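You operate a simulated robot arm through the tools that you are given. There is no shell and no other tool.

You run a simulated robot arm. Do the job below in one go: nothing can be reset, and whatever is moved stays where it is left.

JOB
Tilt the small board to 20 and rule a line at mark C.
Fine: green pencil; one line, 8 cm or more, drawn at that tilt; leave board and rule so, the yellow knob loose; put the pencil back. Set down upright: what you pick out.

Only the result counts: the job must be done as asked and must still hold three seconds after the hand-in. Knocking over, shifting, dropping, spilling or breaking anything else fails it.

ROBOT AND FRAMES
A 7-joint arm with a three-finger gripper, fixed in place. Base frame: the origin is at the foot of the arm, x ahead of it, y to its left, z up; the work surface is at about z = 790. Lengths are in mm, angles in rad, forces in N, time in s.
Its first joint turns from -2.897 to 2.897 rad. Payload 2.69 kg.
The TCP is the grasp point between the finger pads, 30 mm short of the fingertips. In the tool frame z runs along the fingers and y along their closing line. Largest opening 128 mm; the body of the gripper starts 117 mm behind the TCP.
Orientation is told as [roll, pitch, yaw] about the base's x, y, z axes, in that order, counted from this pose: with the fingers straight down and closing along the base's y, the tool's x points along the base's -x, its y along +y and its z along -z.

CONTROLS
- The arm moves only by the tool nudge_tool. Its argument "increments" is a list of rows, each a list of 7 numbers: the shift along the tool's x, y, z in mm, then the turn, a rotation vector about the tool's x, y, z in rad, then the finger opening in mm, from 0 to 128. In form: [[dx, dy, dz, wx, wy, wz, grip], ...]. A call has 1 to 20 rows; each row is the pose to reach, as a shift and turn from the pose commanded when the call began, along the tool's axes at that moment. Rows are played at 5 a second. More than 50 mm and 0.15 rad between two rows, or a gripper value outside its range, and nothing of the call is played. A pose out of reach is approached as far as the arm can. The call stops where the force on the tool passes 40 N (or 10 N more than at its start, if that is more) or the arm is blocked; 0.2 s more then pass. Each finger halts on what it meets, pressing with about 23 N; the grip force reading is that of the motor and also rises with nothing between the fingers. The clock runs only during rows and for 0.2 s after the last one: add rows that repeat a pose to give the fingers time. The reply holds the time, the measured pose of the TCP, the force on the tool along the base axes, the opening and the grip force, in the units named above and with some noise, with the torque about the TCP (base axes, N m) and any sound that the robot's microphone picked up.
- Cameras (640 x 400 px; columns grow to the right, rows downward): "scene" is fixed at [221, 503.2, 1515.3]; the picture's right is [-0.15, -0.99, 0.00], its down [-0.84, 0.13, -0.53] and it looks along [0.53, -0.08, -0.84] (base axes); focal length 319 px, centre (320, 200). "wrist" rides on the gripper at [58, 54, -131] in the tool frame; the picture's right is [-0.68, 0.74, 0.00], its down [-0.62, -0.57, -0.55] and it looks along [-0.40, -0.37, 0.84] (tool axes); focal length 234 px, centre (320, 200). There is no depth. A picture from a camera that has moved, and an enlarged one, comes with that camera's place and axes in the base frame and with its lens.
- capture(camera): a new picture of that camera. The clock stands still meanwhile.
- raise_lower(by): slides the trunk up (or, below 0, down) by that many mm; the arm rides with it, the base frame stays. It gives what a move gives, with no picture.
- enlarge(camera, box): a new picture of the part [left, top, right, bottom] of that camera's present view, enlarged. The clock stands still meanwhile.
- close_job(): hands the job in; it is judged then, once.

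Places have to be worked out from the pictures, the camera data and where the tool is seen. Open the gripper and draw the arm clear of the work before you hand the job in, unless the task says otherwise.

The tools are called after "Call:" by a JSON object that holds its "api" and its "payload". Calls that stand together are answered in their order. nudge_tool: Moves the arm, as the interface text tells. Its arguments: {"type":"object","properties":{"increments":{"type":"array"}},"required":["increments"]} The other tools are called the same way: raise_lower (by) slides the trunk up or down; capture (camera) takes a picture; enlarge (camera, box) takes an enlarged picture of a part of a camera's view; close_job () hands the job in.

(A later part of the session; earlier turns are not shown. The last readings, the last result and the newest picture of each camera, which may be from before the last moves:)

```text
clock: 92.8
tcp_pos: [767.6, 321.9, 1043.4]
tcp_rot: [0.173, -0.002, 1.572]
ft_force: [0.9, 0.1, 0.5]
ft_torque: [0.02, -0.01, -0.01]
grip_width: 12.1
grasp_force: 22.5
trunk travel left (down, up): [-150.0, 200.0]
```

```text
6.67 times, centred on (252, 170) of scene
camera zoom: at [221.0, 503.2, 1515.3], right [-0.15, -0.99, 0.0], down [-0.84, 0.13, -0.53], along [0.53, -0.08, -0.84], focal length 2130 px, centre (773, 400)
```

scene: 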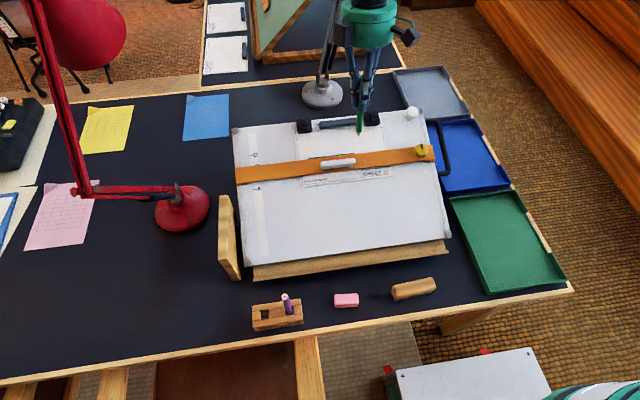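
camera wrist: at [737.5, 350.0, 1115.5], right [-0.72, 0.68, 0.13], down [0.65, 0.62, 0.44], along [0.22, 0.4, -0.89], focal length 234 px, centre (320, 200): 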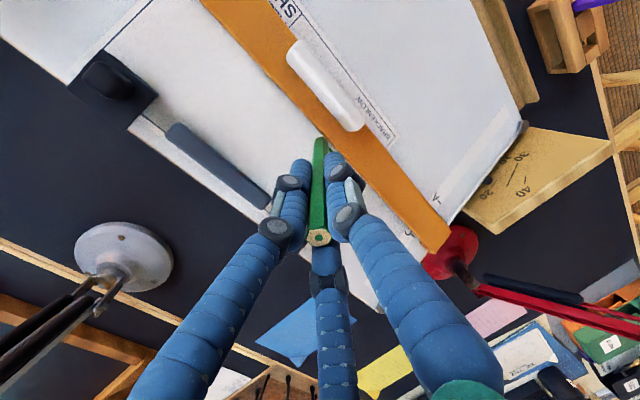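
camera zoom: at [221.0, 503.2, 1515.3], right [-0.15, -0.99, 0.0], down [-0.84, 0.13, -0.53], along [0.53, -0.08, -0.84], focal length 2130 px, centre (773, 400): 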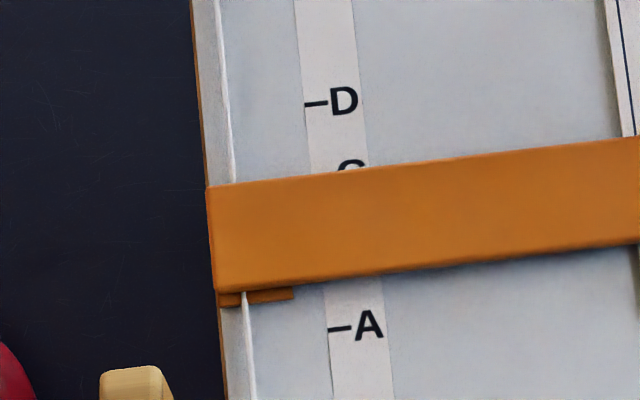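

The line is complete and the rule and board are where I left them. Returning the pencil: upright again and back over its slot, at a safe height.

Call:
{"api": "nudge_tool", "payload": {"increments": [[-23, 30, 5.3, 0.03, 0, 0, 0], [-46, 60, 10.6, 0.06, 0, 0, 0], [-69, 90, 15.9, 0.09, 0, 0, 0], [-92, 120, 21.1, 0.12, 0, 0, 0], [-115, 150, 26.4, 0.15, 0, 0, 0], [-138, 180, 31.7, 0.174, 0, 0, 0], [-161, 210, 37, 0.174, 0, 0, 0], [-184, 240, 42.3, 0.174, 0, 0, 0], [-207, 270, 47.6, 0.174, 0, 0, 0], [-230, 300, 52.8, 0.174, 0, 0, 0], [-253, 330, 58.1, 0.174, 0, 0, 0], [-276, 359.8, 63.4, 0.174, 0, 0, 0], [-276, 357, 80, 0.174, 0, 0, 0], [-276, 354.1, 95.9, 0.174, 0, 0, 0], [-276, 354.1, 95.9, 0.174, 0, 0, 0]]}}

Call:
{"api": "capture", "payload": {"camera": "wrist"}}

Call:
{"api": "enlarge", "payload": {"camera": "wrist", "box": [260, 60, 380, 160]}}

Call:
{"api": "enlarge", "payload": {"camera": "scene", "box": [230, 260, 320, 340]}}

```text
clock: 96.0
tcp_pos: [403.4, 600.1, 1010.1]
tcp_rot: [0.0, -0.001, 1.57]
ft_force: [1.0, -0.4, 0.2]
ft_torque: [0.02, 0.05, 0.01]
grip_width: 12.1
grasp_force: 22.7
trunk travel left (down, up): [-150.0, 200.0]
```

```text
taken
camera wrist: at [349.3, 543.1, 1140.1], right [-0.74, 0.68, 0.0], down [0.57, 0.62, 0.55], along [0.37, 0.4, -0.84], focal length 234 px, centre (320, 200)
```

wrist: 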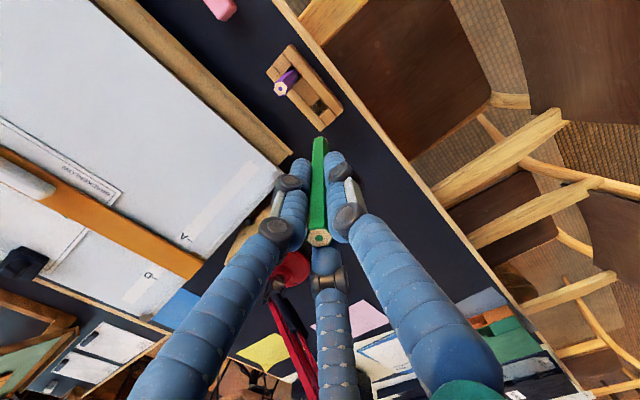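

```text
4.00 times, centred on (320, 110) of wrist
camera zoom: at [349.3, 543.1, 1140.1], right [-0.74, 0.68, 0.0], down [0.57, 0.62, 0.55], along [0.37, 0.4, -0.84], focal length 937 px, centre (320, 560)
```

zoom: 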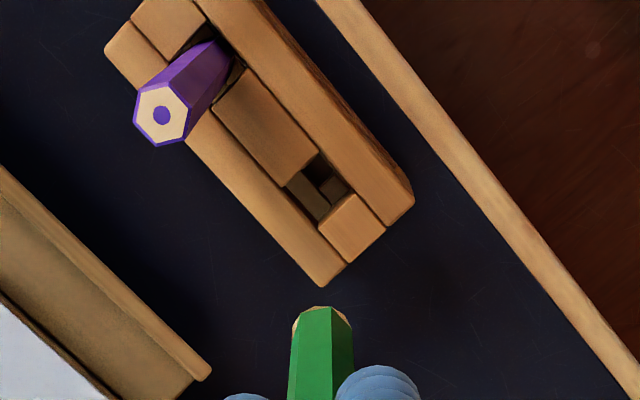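

```text
5.00 times, centred on (275, 300) of scene
camera zoom: at [221.0, 503.2, 1515.3], right [-0.15, -0.99, 0.0], down [-0.84, 0.13, -0.53], along [0.53, -0.08, -0.84], focal length 1597 px, centre (545, -300)
```

zoom: 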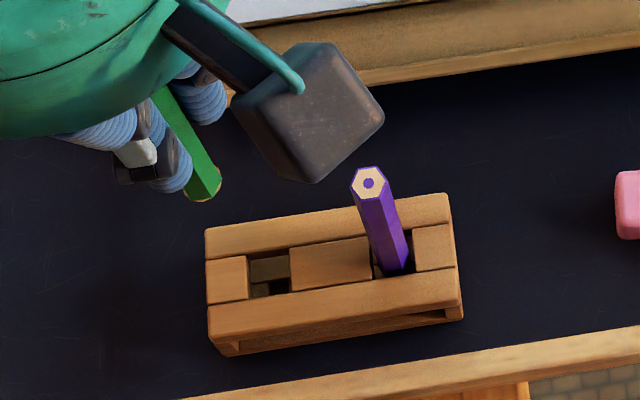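

I'll correct the xy by (−1.4, −2.3) mm using the camera poses recorded at the original grasp, then lower until the tip is just above the slot and check alignment.

Call:
{"api": "nudge_tool", "payload": {"increments": [[2.3, 1.4, 10, 0, 0, 0, 0], [2.3, 1.4, 40, 0, 0, 0, 0], [2.3, 1.4, 70, 0, 0, 0, 0], [2.3, 1.4, 95, 0, 0, 0, 0], [2.3, 1.4, 115, 0, 0, 0, 0], [2.3, 1.4, 115, 0, 0, 0, 0], [2.3, 1.4, 115, 0, 0, 0, 0]]}}

Call:
{"api": "enlarge", "payload": {"camera": "wrist", "box": [270, 80, 370, 170]}}

Call:
{"api": "enlarge", "payload": {"camera": "scene", "box": [240, 280, 300, 335]}}

```text
clock: 97.6
tcp_pos: [401.6, 597.3, 894.6]
tcp_rot: [0.0, 0.001, 1.57]
ft_force: [-0.1, -0.3, 0.1]
ft_torque: [0.02, 0.0, 0.03]
grip_width: 12.1
grasp_force: 23.1
trunk travel left (down, up): [-150.0, 200.0]
```

```text
4.44 times, centred on (320, 125) of wrist
camera zoom: at [347.2, 540.4, 1025.3], right [-0.74, 0.68, 0.0], down [0.57, 0.62, 0.55], along [0.37, 0.4, -0.84], focal length 1041 px, centre (320, 533)
```

zoom: 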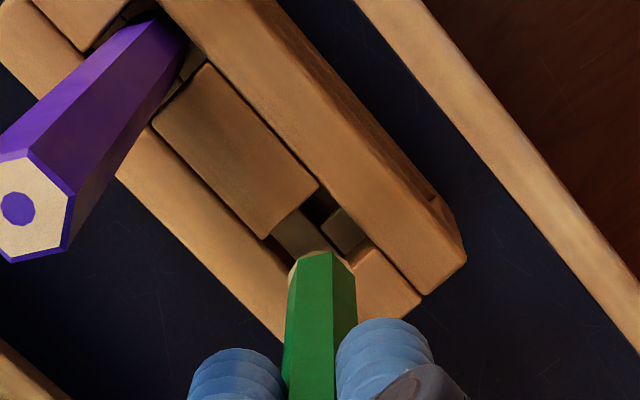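

```text
7.27 times, centred on (270, 308) of scene
camera zoom: at [221.0, 503.2, 1515.3], right [-0.15, -0.99, 0.0], down [-0.84, 0.13, -0.53], along [0.53, -0.08, -0.84], focal length 2323 px, centre (684, -582)
```

zoom: 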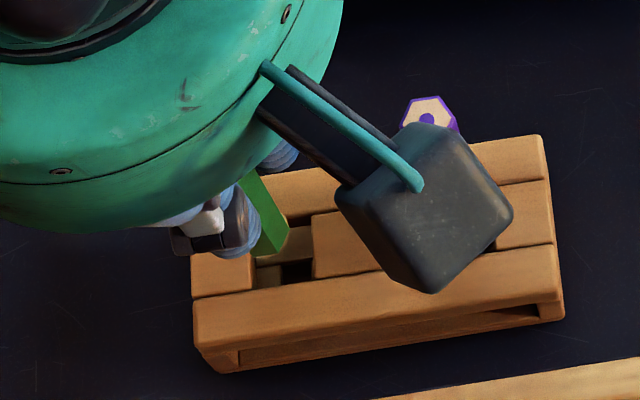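

The pencil axis is centred on the slot within about 1 mm. Lowering the tip into the slot first 22 mm and checking forces.

Call:
{"api": "nudge_tool", "payload": {"increments": [[-0.3, -0.4, 6, 0, 0, 0, 0], [-0.3, -0.4, 12, 0, 0, 0, 0], [-0.3, -0.4, 18, 0, 0, 0, 0], [-0.3, -0.4, 24, 0, 0, 0, 0], [-0.3, -0.4, 24, 0, 0, 0, 0]]}}

Call:
{"api": "enlarge", "payload": {"camera": "wrist", "box": [270, 80, 370, 170]}}

```text
clock: 98.8
tcp_pos: [403.0, 598.0, 870.9]
tcp_rot: [0.002, -0.001, 1.57]
ft_force: [-0.3, 0.0, -0.1]
ft_torque: [-0.04, 0.0, -0.02]
grip_width: 12.2
grasp_force: 23.1
trunk travel left (down, up): [-150.0, 200.0]
```

```text
4.44 times, centred on (320, 125) of wrist
camera zoom: at [347.9, 540.6, 1001.3], right [-0.74, 0.68, 0.0], down [0.57, 0.62, 0.55], along [0.37, 0.4, -0.84], focal length 1041 px, centre (320, 533)
```

zoom: 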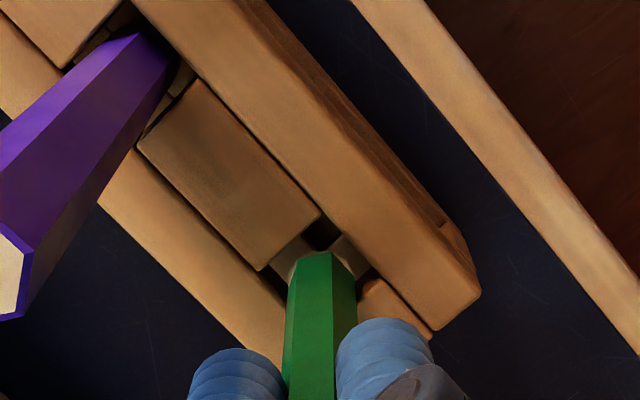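

The tip is entering the slot freely with no force. Continuing down to the original depth.

Call:
{"api": "nudge_tool", "payload": {"increments": [[0, 0, 5, 0, 0, 0, 0], [0, 0, 10, 0, 0, 0, 0], [0, 0, 14, 0, 0, 0, 0], [0, 0, 17, 0, 0, 0, 0], [0, 0, 17, 0, 0, 0, 0]]}}

Call:
{"api": "enlarge", "payload": {"camera": "wrist", "box": [250, 80, 390, 240]}}

```text
clock: 100.0
tcp_pos: [401.6, 598.3, 855.0]
tcp_rot: [-0.002, -0.002, 1.57]
ft_force: [0.3, -0.2, -0.2]
ft_torque: [0.04, 0.01, 0.02]
grip_width: 12.3
grasp_force: 23.6
trunk travel left (down, up): [-150.0, 200.0]
```

```text
2.50 times, centred on (320, 160) of wrist
camera zoom: at [348.2, 540.4, 984.4], right [-0.74, 0.68, 0.0], down [0.57, 0.62, 0.55], along [0.37, 0.4, -0.84], focal length 585 px, centre (320, 300)
```

zoom: 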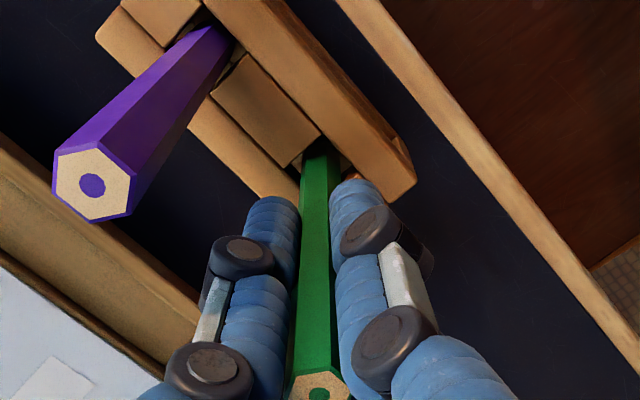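

No contact yet; the camera height says about 2 mm above the original. I'll lower in 1 mm steps until the floor is felt.

Call:
{"api": "nudge_tool", "payload": {"increments": [[0, 0, 1, 0, 0, 0, 0], [0, 0, 2, 0, 0, 0, 0], [0, 0, 2, 0, 0, 0, 0]]}}

Call:
{"api": "nudge_tool", "payload": {"increments": [[0, 0, 0.7, 0, 0, 0, 0], [0, 0, 1.2, 0, 0, 0, 0], [0, 0, 1.2, 0, 0, 0, 0]]}}

```text
clock: 100.8
tcp_pos: [402.5, 596.7, 854.3]
tcp_rot: [-0.001, 0.0, 1.573]
ft_force: [-1.2, 0.6, 0.5]
ft_torque: [-0.02, 0.0, 0.0]
grip_width: 12.2
grasp_force: 22.8
trunk travel left (down, up): [-150.0, 200.0]
```

```text
clock: 101.6
tcp_pos: [402.8, 596.6, 851.8]
tcp_rot: [0.001, -0.002, 1.572]
ft_force: [0.7, -0.9, 2.8]
ft_torque: [-0.07, -0.07, 0.0]
grip_width: 12.5
grasp_force: 22.9
trunk travel left (down, up): [-150.0, 200.0]
```

Floor contact (Fz≈2.8 N) at the original depth. Opening gently now.

Call:
{"api": "nudge_tool", "payload": {"increments": [[0, 0, -0.5, 0, 0, 0, 0], [0, 0, -0.5, 0, 0, 0, 14], [0, 0, -0.5, 0, 0, 0, 18], [0, 0, -0.5, 0, 0, 0, 26], [0, 0, -0.5, 0, 0, 0, 40], [0, 0, -0.5, 0, 0, 0, 52], [0, 0, -0.5, 0, 0, 0, 52], [0, 0, -0.5, 0, 0, 0, 52]]}}

Call:
{"api": "enlarge", "payload": {"camera": "wrist", "box": [250, 80, 390, 240]}}

```text
clock: 103.4
tcp_pos: [401.5, 598.1, 851.5]
tcp_rot: [0.0, -0.001, 1.571]
ft_force: [-0.1, -0.1, 0.6]
ft_torque: [0.0, 0.04, 0.0]
grip_width: 52.0
grasp_force: 0.0
trunk travel left (down, up): [-150.0, 200.0]
```

```text
2.50 times, centred on (320, 160) of wrist
camera zoom: at [347.7, 540.4, 981.6], right [-0.74, 0.68, 0.0], down [0.57, 0.62, 0.55], along [0.37, 0.4, -0.84], focal length 585 px, centre (320, 300)
```

zoom: 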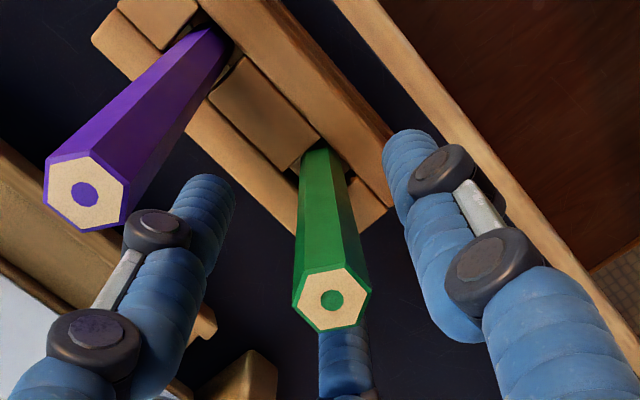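

Released, but the top now appears shifted, so the pencil is leaning in its slot. I'll raise the hand straight up and look at it.

Call:
{"api": "nudge_tool", "payload": {"increments": [[0, 0, -5, 0, 0, 0, 58], [0, 0, -15, 0, 0, 0, 62], [0, 0, -30, 0, 0, 0, 62], [0, 0, -50, 0, 0, 0, 62], [0, 0, -70, 0, 0, 0, 62], [0, 0, -90, 0, 0, 0, 62], [0, 0, -110, 0, 0, 0, 62], [0, 0, -110, 0, 0, 0, 62]]}}

Call:
{"api": "capture", "payload": {"camera": "wrist"}}

Call:
{"api": "enlarge", "payload": {"camera": "wrist", "box": [260, 80, 360, 180]}}

Call:
{"api": "enlarge", "payload": {"camera": "scene", "box": [230, 270, 320, 340]}}

```text
clock: 105.2
tcp_pos: [400.8, 598.1, 962.0]
tcp_rot: [0.0, 0.0, 1.571]
ft_force: [-0.3, -0.4, 0.6]
ft_torque: [0.03, -0.01, -0.01]
grip_width: 61.9
grasp_force: 0.1
trunk travel left (down, up): [-150.0, 200.0]
```

```text
taken
camera wrist: at [347.3, 539.9, 1092.1], right [-0.74, 0.68, 0.0], down [0.57, 0.62, 0.55], along [0.37, 0.4, -0.84], focal length 234 px, centre (320, 200)
```

wrist: 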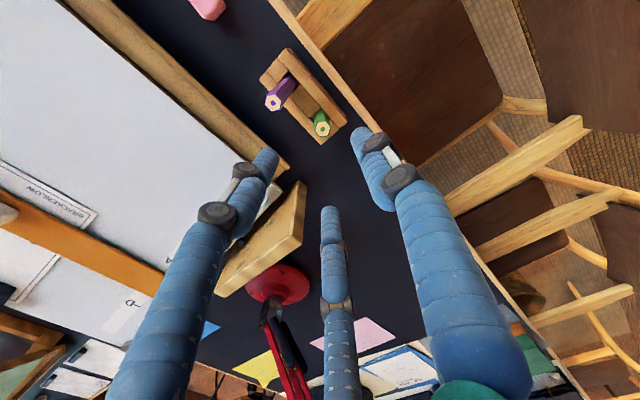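

```text
4.00 times, centred on (310, 130) of wrist
camera zoom: at [347.3, 539.9, 1092.1], right [-0.74, 0.68, 0.0], down [0.57, 0.62, 0.55], along [0.37, 0.4, -0.84], focal length 937 px, centre (360, 480)
```

zoom: 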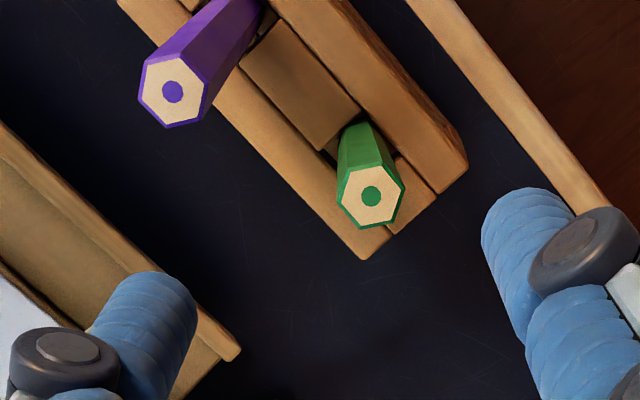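

```text
5.71 times, centred on (275, 305) of scene
camera zoom: at [221.0, 503.2, 1515.3], right [-0.15, -0.99, 0.0], down [-0.84, 0.13, -0.53], along [0.53, -0.08, -0.84], focal length 1825 px, centre (577, -400)
```

zoom: 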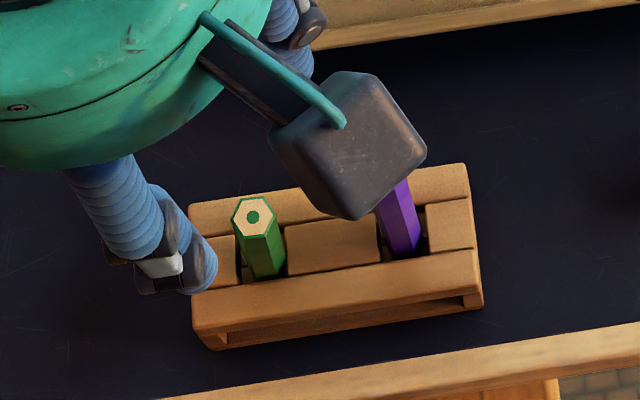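

The pencil leans about 8–9° toward (−x, −y) in its slot; originally it stood essentially vertical, resting near the +x side. I'll align the tool with the leaning pencil, re-grip it gently and re-seat it upright.

Call:
{"api": "nudge_tool", "payload": {"increments": [[6, 7, 5, 0.034, -0.038, 0, 50], [12, 14, 10, 0.068, -0.076, 0, 44], [17.8, 20, 15, 0.102, -0.114, 0, 44], [17.8, 20, 15, 0.102, -0.114, 0, 44]]}}

Call:
{"api": "capture", "payload": {"camera": "wrist"}}

Call:
{"api": "enlarge", "payload": {"camera": "wrist", "box": [260, 90, 380, 210]}}

Call:
{"api": "enlarge", "payload": {"camera": "scene", "box": [230, 270, 320, 340]}}

```text
clock: 106.2
tcp_pos: [382.6, 581.1, 946.0]
tcp_rot: [-0.104, -0.115, 1.574]
ft_force: [0.2, -0.1, 0.7]
ft_torque: [0.0, -0.02, 0.02]
grip_width: 44.2
grasp_force: 0.1
trunk travel left (down, up): [-150.0, 200.0]
```

```text
taken
camera wrist: at [314.9, 508.5, 1062.7], right [-0.74, 0.68, 0.0], down [0.5, 0.55, 0.67], along [0.45, 0.49, -0.74], focal length 234 px, centre (320, 200)
```

wrist: 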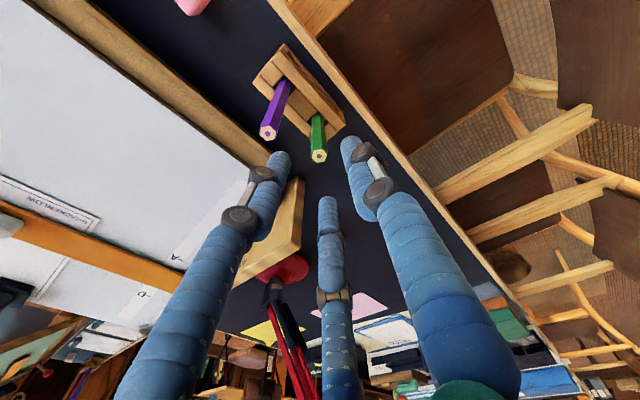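

```text
3.33 times, centred on (320, 150) of wrist
camera zoom: at [314.9, 508.5, 1062.7], right [-0.74, 0.68, 0.0], down [0.5, 0.55, 0.67], along [0.45, 0.49, -0.74], focal length 781 px, centre (320, 367)
```

zoom: 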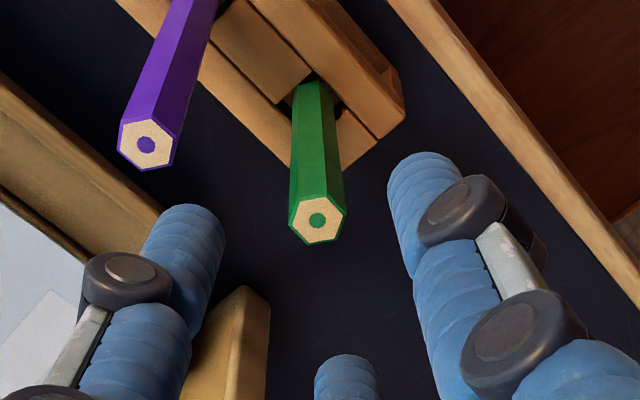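

```text
5.71 times, centred on (275, 305) of scene
camera zoom: at [221.0, 503.2, 1515.3], right [-0.15, -0.99, 0.0], down [-0.84, 0.13, -0.53], along [0.53, -0.08, -0.84], focal length 1825 px, centre (577, -400)
```

zoom: 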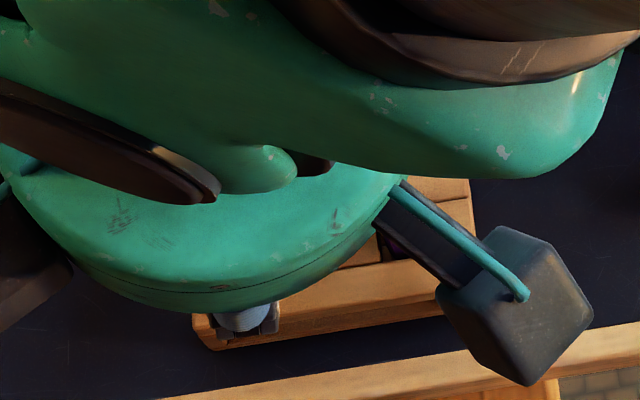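

The leaning pencil is on the tool axis. Descending along it by 98 mm and closing gently.

Call:
{"api": "nudge_tool", "payload": {"increments": [[0, 0, 20, 0, 0, 0, 44], [0, 0, 40, 0, 0, 0, 44], [0, 0, 60, 0, 0, 0, 44], [0, 0, 80, 0, 0, 0, 44], [0, 0, 98, 0, 0, 0, 44], [0, 0, 98, 0, 0, 0, 44]]}}

Call:
{"api": "enlarge", "payload": {"camera": "wrist", "box": [250, 80, 390, 240]}}

```text
clock: 107.6
tcp_pos: [391.9, 591.2, 848.9]
tcp_rot: [-0.104, -0.113, 1.576]
ft_force: [-0.5, -0.8, -0.4]
ft_torque: [-0.01, -0.01, -0.01]
grip_width: 44.0
grasp_force: 0.2
trunk travel left (down, up): [-150.0, 200.0]
```

```text
2.50 times, centred on (320, 160) of wrist
camera zoom: at [325.6, 519.7, 965.4], right [-0.74, 0.68, 0.0], down [0.5, 0.55, 0.67], along [0.45, 0.49, -0.74], focal length 585 px, centre (320, 300)
```

zoom: 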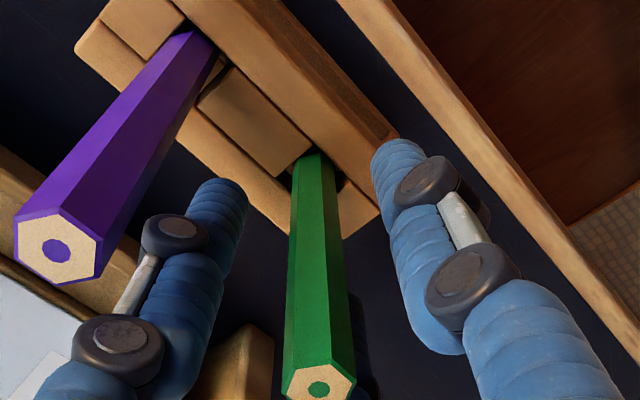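

Well aligned. Closing slowly to grip it again.

Call:
{"api": "nudge_tool", "payload": {"increments": [[0, 0, 0, 0, 0, 0, 32], [0, 0, 0, 0, 0, 0, 22], [0, 0, 0, 0, 0, 0, 17], [0, 0, 0, 0, 0, 0, 14], [0, 0, 0, 0, 0, 0, 8], [0, 0, 0, 0, 0, 0, 0], [0, 0, 0, 0, 0, 0, 0]]}}

```text
clock: 109.2
tcp_pos: [391.6, 591.3, 849.1]
tcp_rot: [-0.104, -0.113, 1.577]
ft_force: [0.6, -2.8, 0.2]
ft_torque: [-0.29, -0.09, 0.0]
grip_width: 12.0
grasp_force: 23.1
trunk travel left (down, up): [-150.0, 200.0]
```

Gripped again. I'll pull it up along its axis out of the slot, then bring it vertical above the slot.

Call:
{"api": "nudge_tool", "payload": {"increments": [[0, 0, -6, 0, 0, 0, 0], [0, 0, -14, 0, 0, 0, 0], [0, 0, -24, 0, 0, 0, 0], [0, 0, -36, 0, 0, 0, 0], [-4, -5, -40, -0.034, 0.038, 0, 0], [-8, -10, -43, -0.068, 0.076, 0, 0], [-12.1, -15.3, -45, -0.103, 0.113, 0, 0], [-12.1, -15.3, -45, -0.103, 0.113, 0, 0]]}}

Call:
{"api": "enlarge", "payload": {"camera": "wrist", "box": [270, 80, 370, 170]}}

Call:
{"api": "enlarge", "payload": {"camera": "wrist", "box": [270, 120, 370, 260]}}

Call:
{"api": "enlarge", "payload": {"camera": "scene", "box": [230, 270, 320, 340]}}

```text
clock: 111.0
tcp_pos: [402.4, 598.7, 898.1]
tcp_rot: [0.001, -0.001, 1.57]
ft_force: [0.4, -0.2, 0.0]
ft_torque: [-0.02, 0.01, 0.02]
grip_width: 11.9
grasp_force: 22.8
trunk travel left (down, up): [-150.0, 200.0]
```

```text
4.44 times, centred on (320, 125) of wrist
camera zoom: at [348.7, 540.6, 1027.0], right [-0.74, 0.68, 0.0], down [0.57, 0.62, 0.55], along [0.37, 0.4, -0.84], focal length 1041 px, centre (320, 533)
```

zoom: 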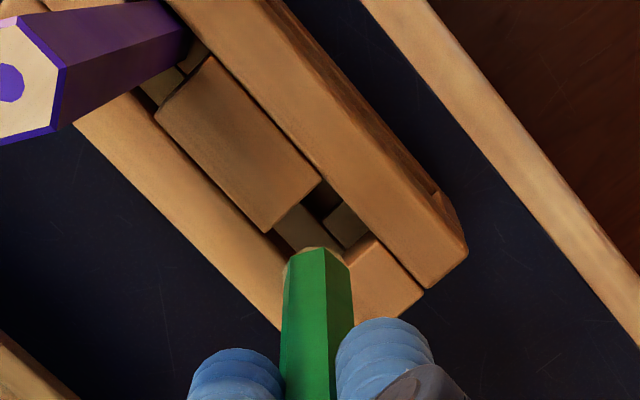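

```text
2.86 times, centred on (320, 190) of wrist
camera zoom: at [348.7, 540.6, 1027.0], right [-0.74, 0.68, 0.0], down [0.57, 0.62, 0.55], along [0.37, 0.4, -0.84], focal length 669 px, centre (320, 229)
```

zoom: 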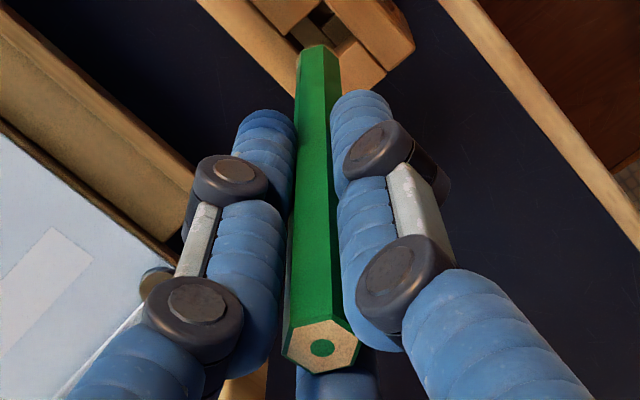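

```text
5.71 times, centred on (275, 305) of scene
camera zoom: at [221.0, 503.2, 1515.3], right [-0.15, -0.99, 0.0], down [-0.84, 0.13, -0.53], along [0.53, -0.08, -0.84], focal length 1825 px, centre (577, -400)
```

zoom: 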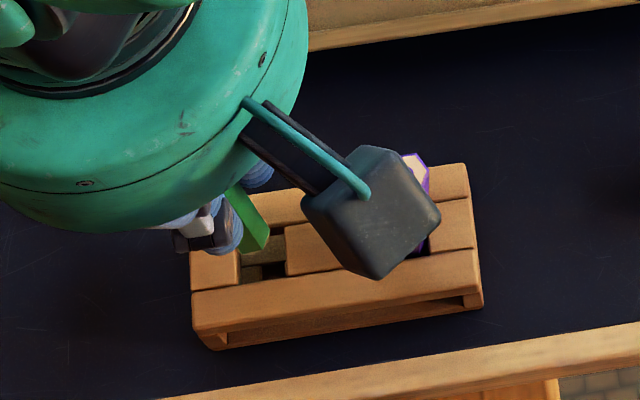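

I notice the purple pencil now leans differently than before, so a finger must have brushed it. Let me look at it before doing anything else.

Call:
{"api": "capture", "payload": {"camera": "wrist"}}

Call:
{"api": "enlarge", "payload": {"camera": "wrist", "box": [230, 60, 350, 160]}}

Call:
{"api": "enlarge", "payload": {"camera": "scene", "box": [265, 280, 315, 330]}}

```text
taken
camera wrist: at [348.7, 540.6, 1027.0], right [-0.74, 0.68, 0.0], down [0.57, 0.62, 0.55], along [0.37, 0.4, -0.84], focal length 234 px, centre (320, 200)
```

wrist: 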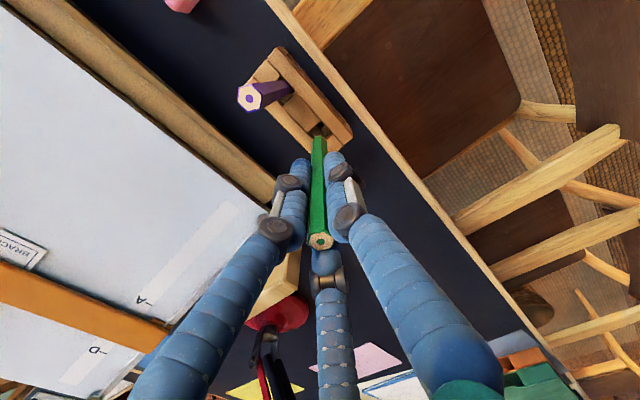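

```text
4.00 times, centred on (290, 110) of wrist
camera zoom: at [348.7, 540.6, 1027.0], right [-0.74, 0.68, 0.0], down [0.57, 0.62, 0.55], along [0.37, 0.4, -0.84], focal length 937 px, centre (440, 560)
```

zoom: 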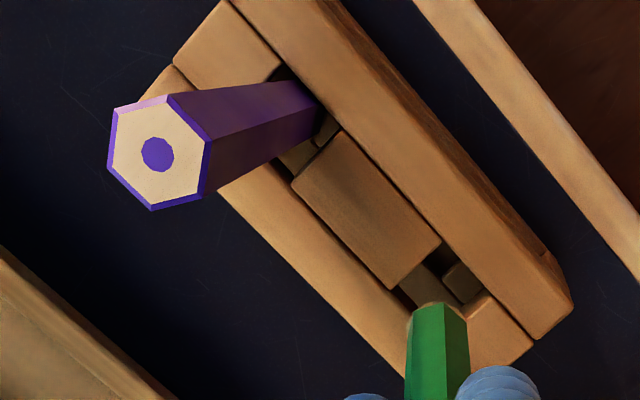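

```text
8.00 times, centred on (290, 305) of scene
camera zoom: at [221.0, 503.2, 1515.3], right [-0.15, -0.99, 0.0], down [-0.84, 0.13, -0.53], along [0.53, -0.08, -0.84], focal length 2555 px, centre (560, -640)
```

zoom: 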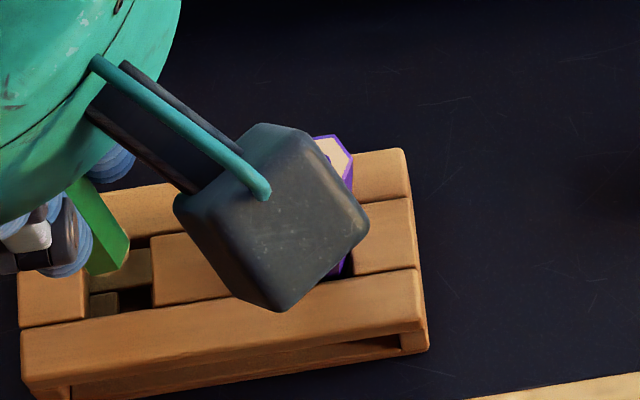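

The purple pencil has tipped to the other side of its own slot clearance (about 5°); I'll set that right afterwards. First re-seat the green one: it is vertical in the hand and centred over its slot, so I lower it.

Call:
{"api": "nudge_tool", "payload": {"increments": [[0, 0, 8, 0, 0, 0, 0], [0, 0, 16, 0, 0, 0, 0], [0, 0, 24, 0, 0, 0, 0], [0, 0, 32, 0, 0, 0, 0], [0, 0, 38, 0, 0, 0, 0], [0, 0, 38, 0, 0, 0, 0]]}}

Call:
{"api": "nudge_tool", "payload": {"increments": [[0, 0, 2.5, 0, 0, 0, 0], [0, 0, 5, 0, 0, 0, 0], [0, 0, 5, 0, 0, 0, 0]]}}

```text
clock: 112.4
tcp_pos: [402.9, 598.1, 858.6]
tcp_rot: [0.0, 0.001, 1.573]
ft_force: [-0.2, 0.3, 0.2]
ft_torque: [0.03, 0.03, -0.03]
grip_width: 12.3
grasp_force: 22.9
trunk travel left (down, up): [-150.0, 200.0]
```

```text
clock: 113.2
tcp_pos: [401.5, 597.9, 854.4]
tcp_rot: [0.0, 0.0, 1.57]
ft_force: [0.5, -0.6, 0.7]
ft_torque: [0.02, -0.01, 0.03]
grip_width: 12.2
grasp_force: 22.7
trunk travel left (down, up): [-150.0, 200.0]
```

Inside the slot, not yet on the floor. I'll ease toward the +x/+y walls (where it originally rested) and feel for contact.

Call:
{"api": "nudge_tool", "payload": {"increments": [[-1, -1, 0, 0, 0, 0, 0], [-2, -2, 0, 0, 0, 0, 0], [-2, -2, 0, 0, 0, 0, 0]]}}

Call:
{"api": "nudge_tool", "payload": {"increments": [[-0.7, -0.7, 0, 0, 0, 0, 0], [-1.2, -1.2, 0, 0, 0, 0, 0], [-1.2, -1.2, 0, 0, 0, 0, 0]]}}

```text
clock: 114.0
tcp_pos: [404.3, 599.4, 853.4]
tcp_rot: [0.001, 0.0, 1.57]
ft_force: [-8.1, -3.2, 0.0]
ft_torque: [-0.27, 0.66, -0.02]
grip_width: 12.4
grasp_force: 23.0
trunk travel left (down, up): [-150.0, 200.0]
```

```text
clock: 114.8
tcp_pos: [404.5, 600.4, 853.4]
tcp_rot: [0.002, 0.001, 1.571]
ft_force: [-10.4, -12.1, -1.7]
ft_torque: [-0.91, 0.75, -0.02]
grip_width: 12.3
grasp_force: 22.7
trunk travel left (down, up): [-150.0, 200.0]
```

That pressed the walls harder than intended (10–12 N), so I'm backing off right away to light contact.

Call:
{"api": "nudge_tool", "payload": {"increments": [[1, 1.2, 0, 0, 0, 0, 0], [1.6, 1.9, 0, 0, 0, 0, 0], [1.6, 1.9, 0, 0, 0, 0, 0]]}}

Call:
{"api": "enlarge", "payload": {"camera": "scene", "box": [230, 270, 320, 340]}}

```text
clock: 115.6
tcp_pos: [404.6, 600.6, 856.5]
tcp_rot: [0.0, -0.002, 1.57]
ft_force: [-1.7, -5.6, -0.6]
ft_torque: [-0.45, 0.14, 0.0]
grip_width: 12.3
grasp_force: 23.0
trunk travel left (down, up): [-150.0, 200.0]
```

```text
5.71 times, centred on (275, 305) of scene
camera zoom: at [221.0, 503.2, 1515.3], right [-0.15, -0.99, 0.0], down [-0.84, 0.13, -0.53], along [0.53, -0.08, -0.84], focal length 1825 px, centre (577, -400)
```

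zoom: 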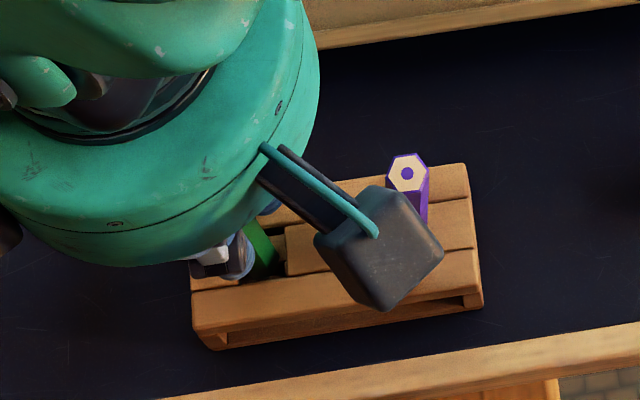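

The holder hasn't moved. I'll ease off a bit more in y, then lower to the floor.

Call:
{"api": "nudge_tool", "payload": {"increments": [[0.6, 0, 0, 0, 0, 0, 0], [0.6, 0, 1, 0, 0, 0, 0], [0.6, 0, 2, 0, 0, 0, 0], [0.6, 0, 2, 0, 0, 0, 0]]}}

Call:
{"api": "nudge_tool", "payload": {"increments": [[0, 0, 1, 0, 0, 0, 0], [0, 0, 2, 0, 0, 0, 0], [0, 0, 2, 0, 0, 0, 0]]}}

```text
clock: 116.6
tcp_pos: [402.8, 599.4, 852.3]
tcp_rot: [-0.001, -0.001, 1.572]
ft_force: [-1.8, 0.0, 1.7]
ft_torque: [0.04, 0.19, 0.01]
grip_width: 12.2
grasp_force: 23.4
trunk travel left (down, up): [-150.0, 200.0]
```

```text
clock: 117.4
tcp_pos: [404.0, 598.9, 849.2]
tcp_rot: [0.001, 0.001, 1.571]
ft_force: [-1.3, -0.3, 0.0]
ft_torque: [-0.01, 0.06, 0.01]
grip_width: 12.2
grasp_force: 23.0
trunk travel left (down, up): [-150.0, 200.0]
```

Call:
{"api": "nudge_tool", "payload": {"increments": [[0, 0, 1, 0, 0, 0, 0], [0, 0, 2, 0, 0, 0, 0], [0, 0, 2, 0, 0, 0, 0]]}}

```text
clock: 118.2
tcp_pos: [403.6, 599.8, 849.6]
tcp_rot: [-0.002, -0.002, 1.57]
ft_force: [-2.1, -2.2, 14.3]
ft_torque: [-0.27, 0.24, -0.01]
grip_width: 12.2
grasp_force: 23.4
trunk travel left (down, up): [-150.0, 200.0]
```

Floor contact. I'll ease up 0.8 mm, then tip the top about 1.5° toward the +x/+y walls so it settles resting on them.

Call:
{"api": "nudge_tool", "payload": {"increments": [[0, 0, -0.8, 0, 0, 0, 0], [-0.5, -0.5, -0.8, -0.006, 0.006, 0, 0], [-1.0, -1.0, -0.8, -0.012, 0.012, 0, 0], [-1.4, -1.4, -0.8, -0.018, 0.018, 0, 0], [-1.4, -1.4, -0.8, -0.018, 0.018, 0, 0]]}}

```text
clock: 119.4
tcp_pos: [403.9, 600.0, 849.4]
tcp_rot: [0.018, 0.017, 1.572]
ft_force: [-1.3, -0.4, 5.9]
ft_torque: [-0.01, 0.09, -0.02]
grip_width: 11.9
grasp_force: 22.9
trunk travel left (down, up): [-150.0, 200.0]
```

Forces are small. Opening the fingers gently now.

Call:
{"api": "nudge_tool", "payload": {"increments": [[0, 0, -0.3, 0, 0, 0, 6], [0, 0, -0.3, 0, 0, 0, 12], [0, 0, -0.3, 0, 0, 0, 14], [0, 0, -0.3, 0, 0, 0, 16], [0, 0, -0.3, 0, 0, 0, 20], [0, 0, -0.3, 0, 0, 0, 28], [0, 0, -0.3, 0, 0, 0, 40], [0, 0, -0.3, 0, 0, 0, 44], [0, 0, -0.3, 0, 0, 0, 44]]}}

Call:
{"api": "enlarge", "payload": {"camera": "wrist", "box": [250, 80, 390, 240]}}

```text
clock: 121.4
tcp_pos: [403.7, 601.3, 849.8]
tcp_rot: [0.019, 0.017, 1.57]
ft_force: [1.1, 0.8, 0.2]
ft_torque: [-0.01, 0.01, -0.05]
grip_width: 44.1
grasp_force: 0.1
trunk travel left (down, up): [-150.0, 200.0]
```

```text
2.50 times, centred on (320, 160) of wrist
camera zoom: at [353.3, 545.2, 981.2], right [-0.74, 0.68, 0.0], down [0.58, 0.62, 0.53], along [0.36, 0.39, -0.85], focal length 585 px, centre (320, 300)
```

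zoom: 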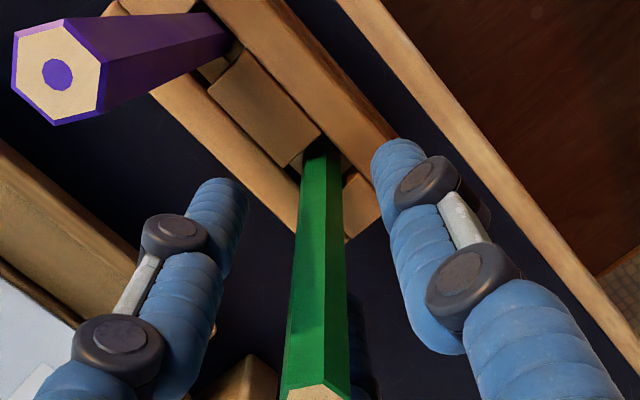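

The green pencil now stands practically upright, resting on the walls. Raising the hand straight up along its axis.

Call:
{"api": "nudge_tool", "payload": {"increments": [[0, 0, -6, 0, 0, 0, 46], [0, 0, -16, 0, 0, 0, 50], [0, 0, -32, 0, 0, 0, 50], [0, 0, -50, 0, 0, 0, 50], [0, 0, -70, 0, 0, 0, 50], [0, 0, -90, 0, 0, 0, 50], [0, 0, -115, 0, 0, 0, 50], [0, 0, -140, 0, 0, 0, 50], [0, 0, -140, 0, 0, 0, 50]]}}

Call:
{"api": "enlarge", "payload": {"camera": "wrist", "box": [250, 60, 370, 180]}}

Call:
{"api": "enlarge", "payload": {"camera": "scene", "box": [230, 270, 320, 340]}}

```text
clock: 123.4
tcp_pos: [407.6, 602.6, 989.4]
tcp_rot: [0.019, 0.017, 1.571]
ft_force: [0.2, -0.1, -0.5]
ft_torque: [0.03, -0.03, 0.0]
grip_width: 49.9
grasp_force: 0.0
trunk travel left (down, up): [-150.0, 200.0]
```

```text
3.33 times, centred on (310, 120) of wrist
camera zoom: at [356.3, 547.4, 1121.9], right [-0.74, 0.68, 0.0], down [0.58, 0.62, 0.53], along [0.36, 0.39, -0.85], focal length 781 px, centre (353, 467)
```

zoom: 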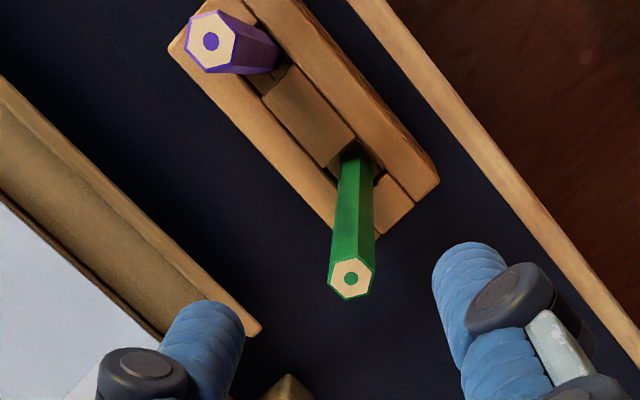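

```text
5.71 times, centred on (275, 305) of scene
camera zoom: at [221.0, 503.2, 1515.3], right [-0.15, -0.99, 0.0], down [-0.84, 0.13, -0.53], along [0.53, -0.08, -0.84], focal length 1825 px, centre (577, -400)
```

zoom: 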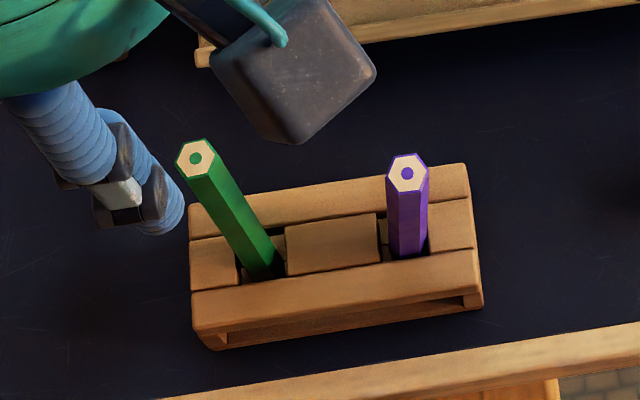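

Green now stands within about 4° of vertical in its slot. The purple one leans about 4° the wrong way compared with its original rest. I'll carefully push its top back with closed fingers: first move over to its (−x, −y) side, staying high.

Call:
{"api": "nudge_tool", "payload": {"increments": [[15, 6, 0, 0.006, -0.006, 0, 30], [31, 12.5, 0, 0.012, -0.012, 0, 10], [46, 19, 0, 0.018, -0.018, 0, 0], [62, 25, 0, 0.018, -0.018, 0, 0], [78, 31.5, 0, 0.018, -0.018, 0, 0], [92.6, 37.6, 0, 0.018, -0.018, 0, 0], [92.6, 37.6, 0, 0.018, -0.018, 0, 0]]}}

Call:
{"api": "capture", "payload": {"camera": "wrist"}}

Call:
{"api": "enlarge", "payload": {"camera": "scene", "box": [230, 270, 320, 340]}}

```text
clock: 125.0
tcp_pos: [369.3, 510.9, 991.8]
tcp_rot: [0.0, 0.0, 1.57]
ft_force: [-1.0, 0.3, 0.4]
ft_torque: [0.06, -0.02, -0.01]
grip_width: 2.3
grasp_force: 22.9
trunk travel left (down, up): [-150.0, 200.0]
```

```text
taken
camera wrist: at [316.0, 452.9, 1121.2], right [-0.74, 0.68, 0.0], down [0.57, 0.61, 0.55], along [0.37, 0.4, -0.84], focal length 234 px, centre (320, 200)
```

wrist: 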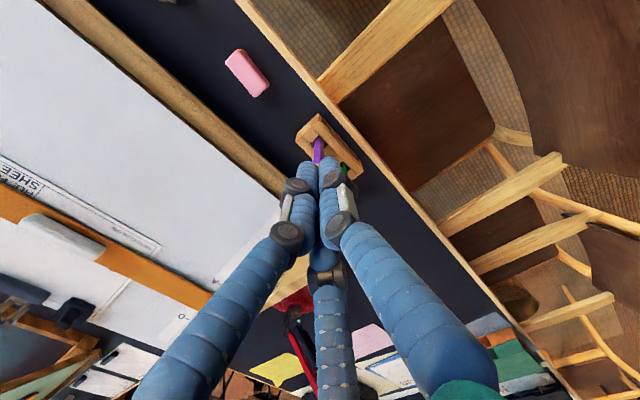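

```text
5.71 times, centred on (275, 305) of scene
camera zoom: at [221.0, 503.2, 1515.3], right [-0.15, -0.99, 0.0], down [-0.84, 0.13, -0.53], along [0.53, -0.08, -0.84], focal length 1825 px, centre (577, -400)
```

zoom: 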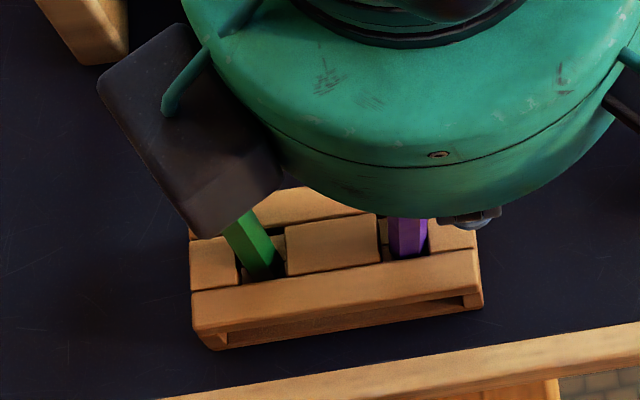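

Descending beside the purple pencil, with about 8 mm clearance.

Call:
{"api": "nudge_tool", "payload": {"increments": [[0, 0, 25, 0, 0, 0, 0], [0, 0, 50, 0, 0, 0, 0], [0, 0, 75, 0, 0, 0, 0], [0, 0, 95, 0, 0, 0, 0], [0, 0, 113, 0, 0, 0, 0], [0, 0, 113, 0, 0, 0, 0]]}}

Call:
{"api": "capture", "payload": {"camera": "wrist"}}

Call:
{"api": "enlarge", "payload": {"camera": "wrist", "box": [260, 80, 400, 220]}}

Call:
{"api": "enlarge", "payload": {"camera": "scene", "box": [230, 260, 330, 340]}}

```text
clock: 126.4
tcp_pos: [369.9, 511.6, 877.8]
tcp_rot: [0.0, -0.001, 1.57]
ft_force: [-0.2, 0.1, 0.7]
ft_torque: [-0.04, 0.0, -0.01]
grip_width: 2.3
grasp_force: 23.4
trunk travel left (down, up): [-150.0, 200.0]
```

```text
taken
camera wrist: at [316.0, 453.8, 1007.5], right [-0.74, 0.68, 0.0], down [0.57, 0.62, 0.55], along [0.37, 0.4, -0.84], focal length 234 px, centre (320, 200)
```

wrist: 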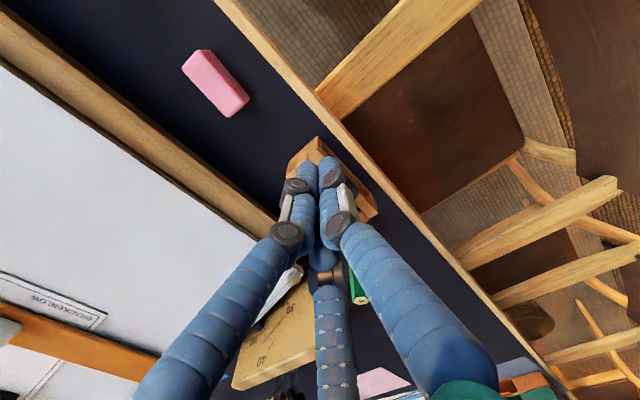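

```text
2.86 times, centred on (330, 150) of wrist
camera zoom: at [316.0, 453.8, 1007.5], right [-0.74, 0.68, 0.0], down [0.57, 0.62, 0.55], along [0.37, 0.4, -0.84], focal length 669 px, centre (291, 343)
```

zoom: 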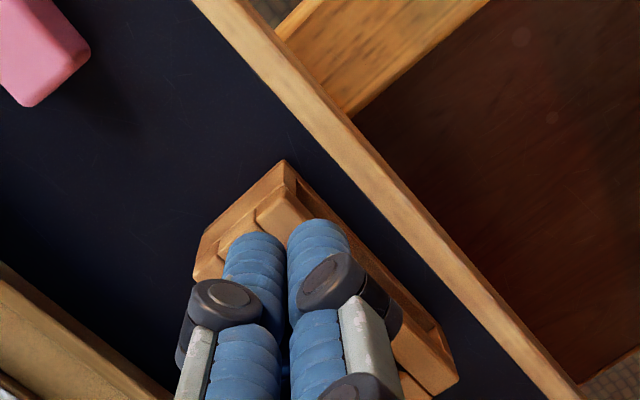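

```text
5.00 times, centred on (280, 300) of scene
camera zoom: at [221.0, 503.2, 1515.3], right [-0.15, -0.99, 0.0], down [-0.84, 0.13, -0.53], along [0.53, -0.08, -0.84], focal length 1597 px, centre (520, -300)
```

zoom: 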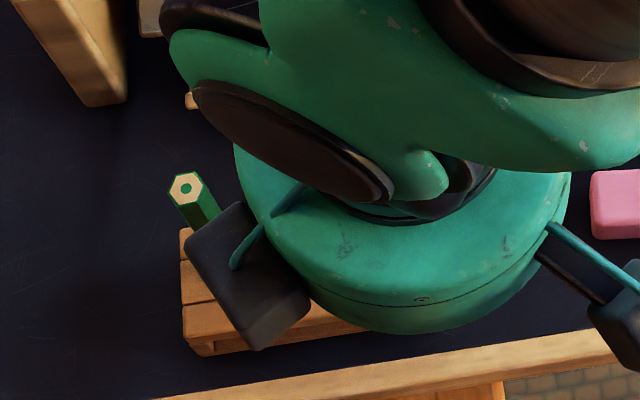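

Pushing slowly along (+x, +y), first 10 mm, watching force.

Call:
{"api": "nudge_tool", "payload": {"increments": [[-2, -2, 0, 0, 0, 0, 0], [-4, -4, 0, 0, 0, 0, 0], [-6, -6, 0, 0, 0, 0, 0], [-8, -8, 0, 0, 0, 0, 0], [-8, -8, 0, 0, 0, 0, 0]]}}

Call:
{"api": "nudge_tool", "payload": {"increments": [[-1.4, -1.4, 0, 0, 0, 0, 0], [-2.8, -2.8, 0, 0, 0, 0, 0], [-2.8, -2.8, 0, 0, 0, 0, 0]]}}

Call:
{"api": "nudge_tool", "payload": {"increments": [[-1.4, -1.4, 0, 0, 0, 0, 0], [-2.8, -2.8, 0, 0, 0, 0, 0], [-2.8, -2.8, 0, 0, 0, 0, 0]]}}

```text
clock: 127.6
tcp_pos: [377.5, 519.1, 878.7]
tcp_rot: [0.0, 0.0, 1.571]
ft_force: [-0.6, -0.1, 0.5]
ft_torque: [0.01, 0.0, -0.01]
grip_width: 2.0
grasp_force: 22.6
trunk travel left (down, up): [-150.0, 200.0]
```

```text
clock: 128.4
tcp_pos: [380.8, 521.3, 877.8]
tcp_rot: [-0.001, -0.001, 1.57]
ft_force: [-0.5, 0.5, -0.2]
ft_torque: [0.0, 0.01, 0.01]
grip_width: 2.2
grasp_force: 22.9
trunk travel left (down, up): [-150.0, 200.0]
```

```text
clock: 129.2
tcp_pos: [382.2, 522.6, 879.1]
tcp_rot: [0.0, 0.0, 1.571]
ft_force: [0.0, -0.1, 0.4]
ft_torque: [-0.01, 0.03, -0.01]
grip_width: 2.6
grasp_force: 23.7
trunk travel left (down, up): [-150.0, 200.0]
```

Call:
{"api": "enlarge", "payload": {"camera": "scene", "box": [230, 260, 330, 340]}}

Call:
{"api": "enlarge", "payload": {"camera": "wrist", "box": [260, 80, 400, 220]}}

```text
5.00 times, centred on (280, 300) of scene
camera zoom: at [221.0, 503.2, 1515.3], right [-0.15, -0.99, 0.0], down [-0.84, 0.13, -0.53], along [0.53, -0.08, -0.84], focal length 1597 px, centre (520, -300)
```

zoom: 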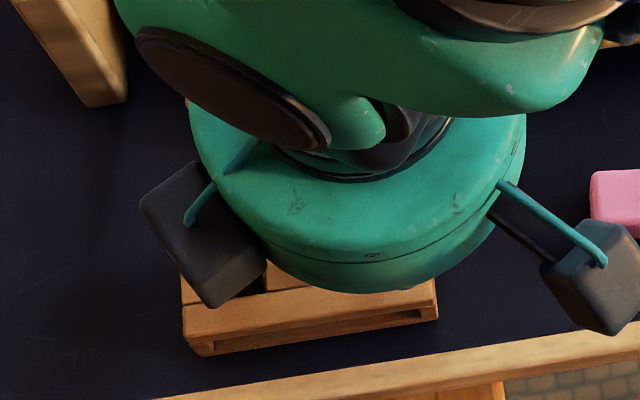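

```text
2.86 times, centred on (330, 150) of wrist
camera zoom: at [329.8, 466.1, 1008.2], right [-0.74, 0.68, 0.0], down [0.57, 0.62, 0.55], along [0.37, 0.4, -0.84], focal length 669 px, centre (291, 343)
```

zoom: 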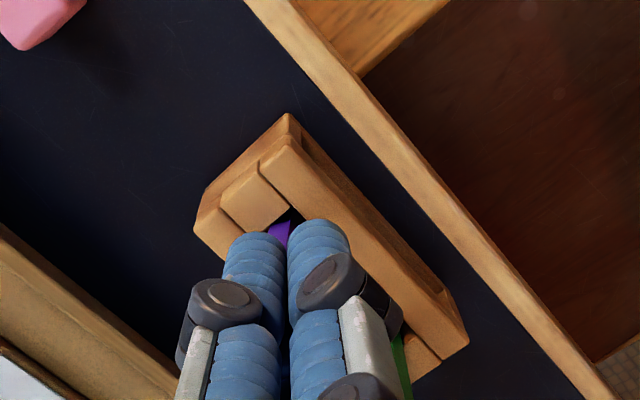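

Continuing 4.5 mm further along the same direction, then retreating to look.

Call:
{"api": "nudge_tool", "payload": {"increments": [[-1, -1, 0, 0, 0, 0, 0], [-2, -2, 0, 0, 0, 0, 0], [-3.2, -3.2, 0, 0, 0, 0, 0], [-3.2, -3.2, 0, 0, 0, 0, 0]]}}

Call:
{"api": "nudge_tool", "payload": {"increments": [[4, 4, 0, 0, 0, 0, 0], [9, 9, 0, 0, 0, 0, 0], [16, 16, 0, 0, 0, 0, 0], [16, 16, -25, 0, 0, 0, 0], [16, 16, -60, 0, 0, 0, 0], [20, 30, -100, 0, 0, 0, 0], [30, 60, -110, 0, 0, 0, 0], [45, 90, -110, 0, 0, 0, 20]]}}

Call:
{"api": "enlarge", "payload": {"camera": "scene", "box": [230, 270, 320, 340]}}

```text
clock: 130.2
tcp_pos: [386.4, 528.0, 879.8]
tcp_rot: [0.0, 0.0, 1.569]
ft_force: [0.1, 0.4, -1.0]
ft_torque: [-0.01, 0.02, 0.03]
grip_width: 2.3
grasp_force: 23.5
trunk travel left (down, up): [-150.0, 200.0]
```

```text
clock: 132.0
tcp_pos: [296.7, 481.4, 989.0]
tcp_rot: [0.0, 0.0, 1.57]
ft_force: [0.5, 0.8, -0.3]
ft_torque: [-0.02, 0.03, -0.01]
grip_width: 20.0
grasp_force: 0.1
trunk travel left (down, up): [-150.0, 200.0]
```

```text
5.71 times, centred on (275, 305) of scene
camera zoom: at [221.0, 503.2, 1515.3], right [-0.15, -0.99, 0.0], down [-0.84, 0.13, -0.53], along [0.53, -0.08, -0.84], focal length 1825 px, centre (577, -400)
```

zoom: 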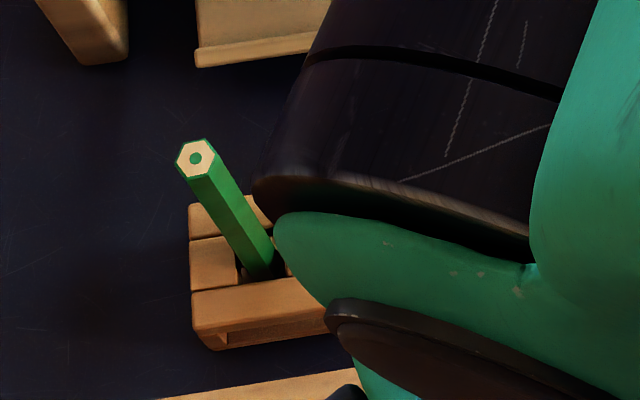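

Call:
{"api": "capture", "payload": {"camera": "wrist"}}

Call:
{"api": "enlarge", "payload": {"camera": "wrist", "box": [270, 60, 390, 200]}}

```text
taken
camera wrist: at [242.5, 424.6, 1117.5], right [-0.74, 0.68, 0.0], down [0.57, 0.62, 0.55], along [0.37, 0.4, -0.84], focal length 234 px, centre (320, 200)
```

wrist: 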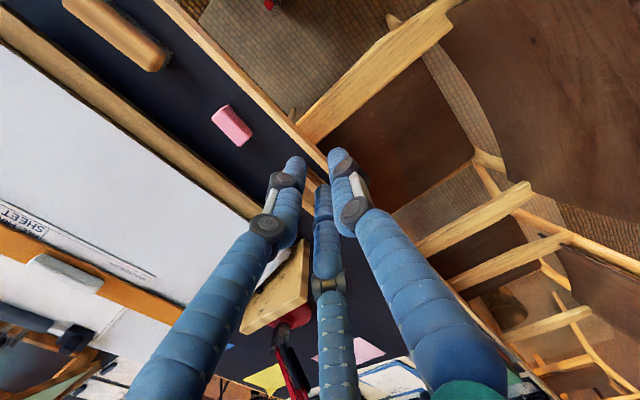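

```text
2.86 times, centred on (330, 130) of wrist
camera zoom: at [242.5, 424.6, 1117.5], right [-0.74, 0.68, 0.0], down [0.57, 0.62, 0.55], along [0.37, 0.4, -0.84], focal length 669 px, centre (291, 400)
```

zoom: 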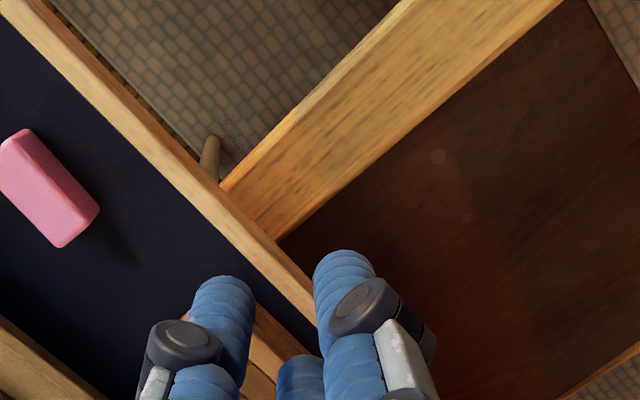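

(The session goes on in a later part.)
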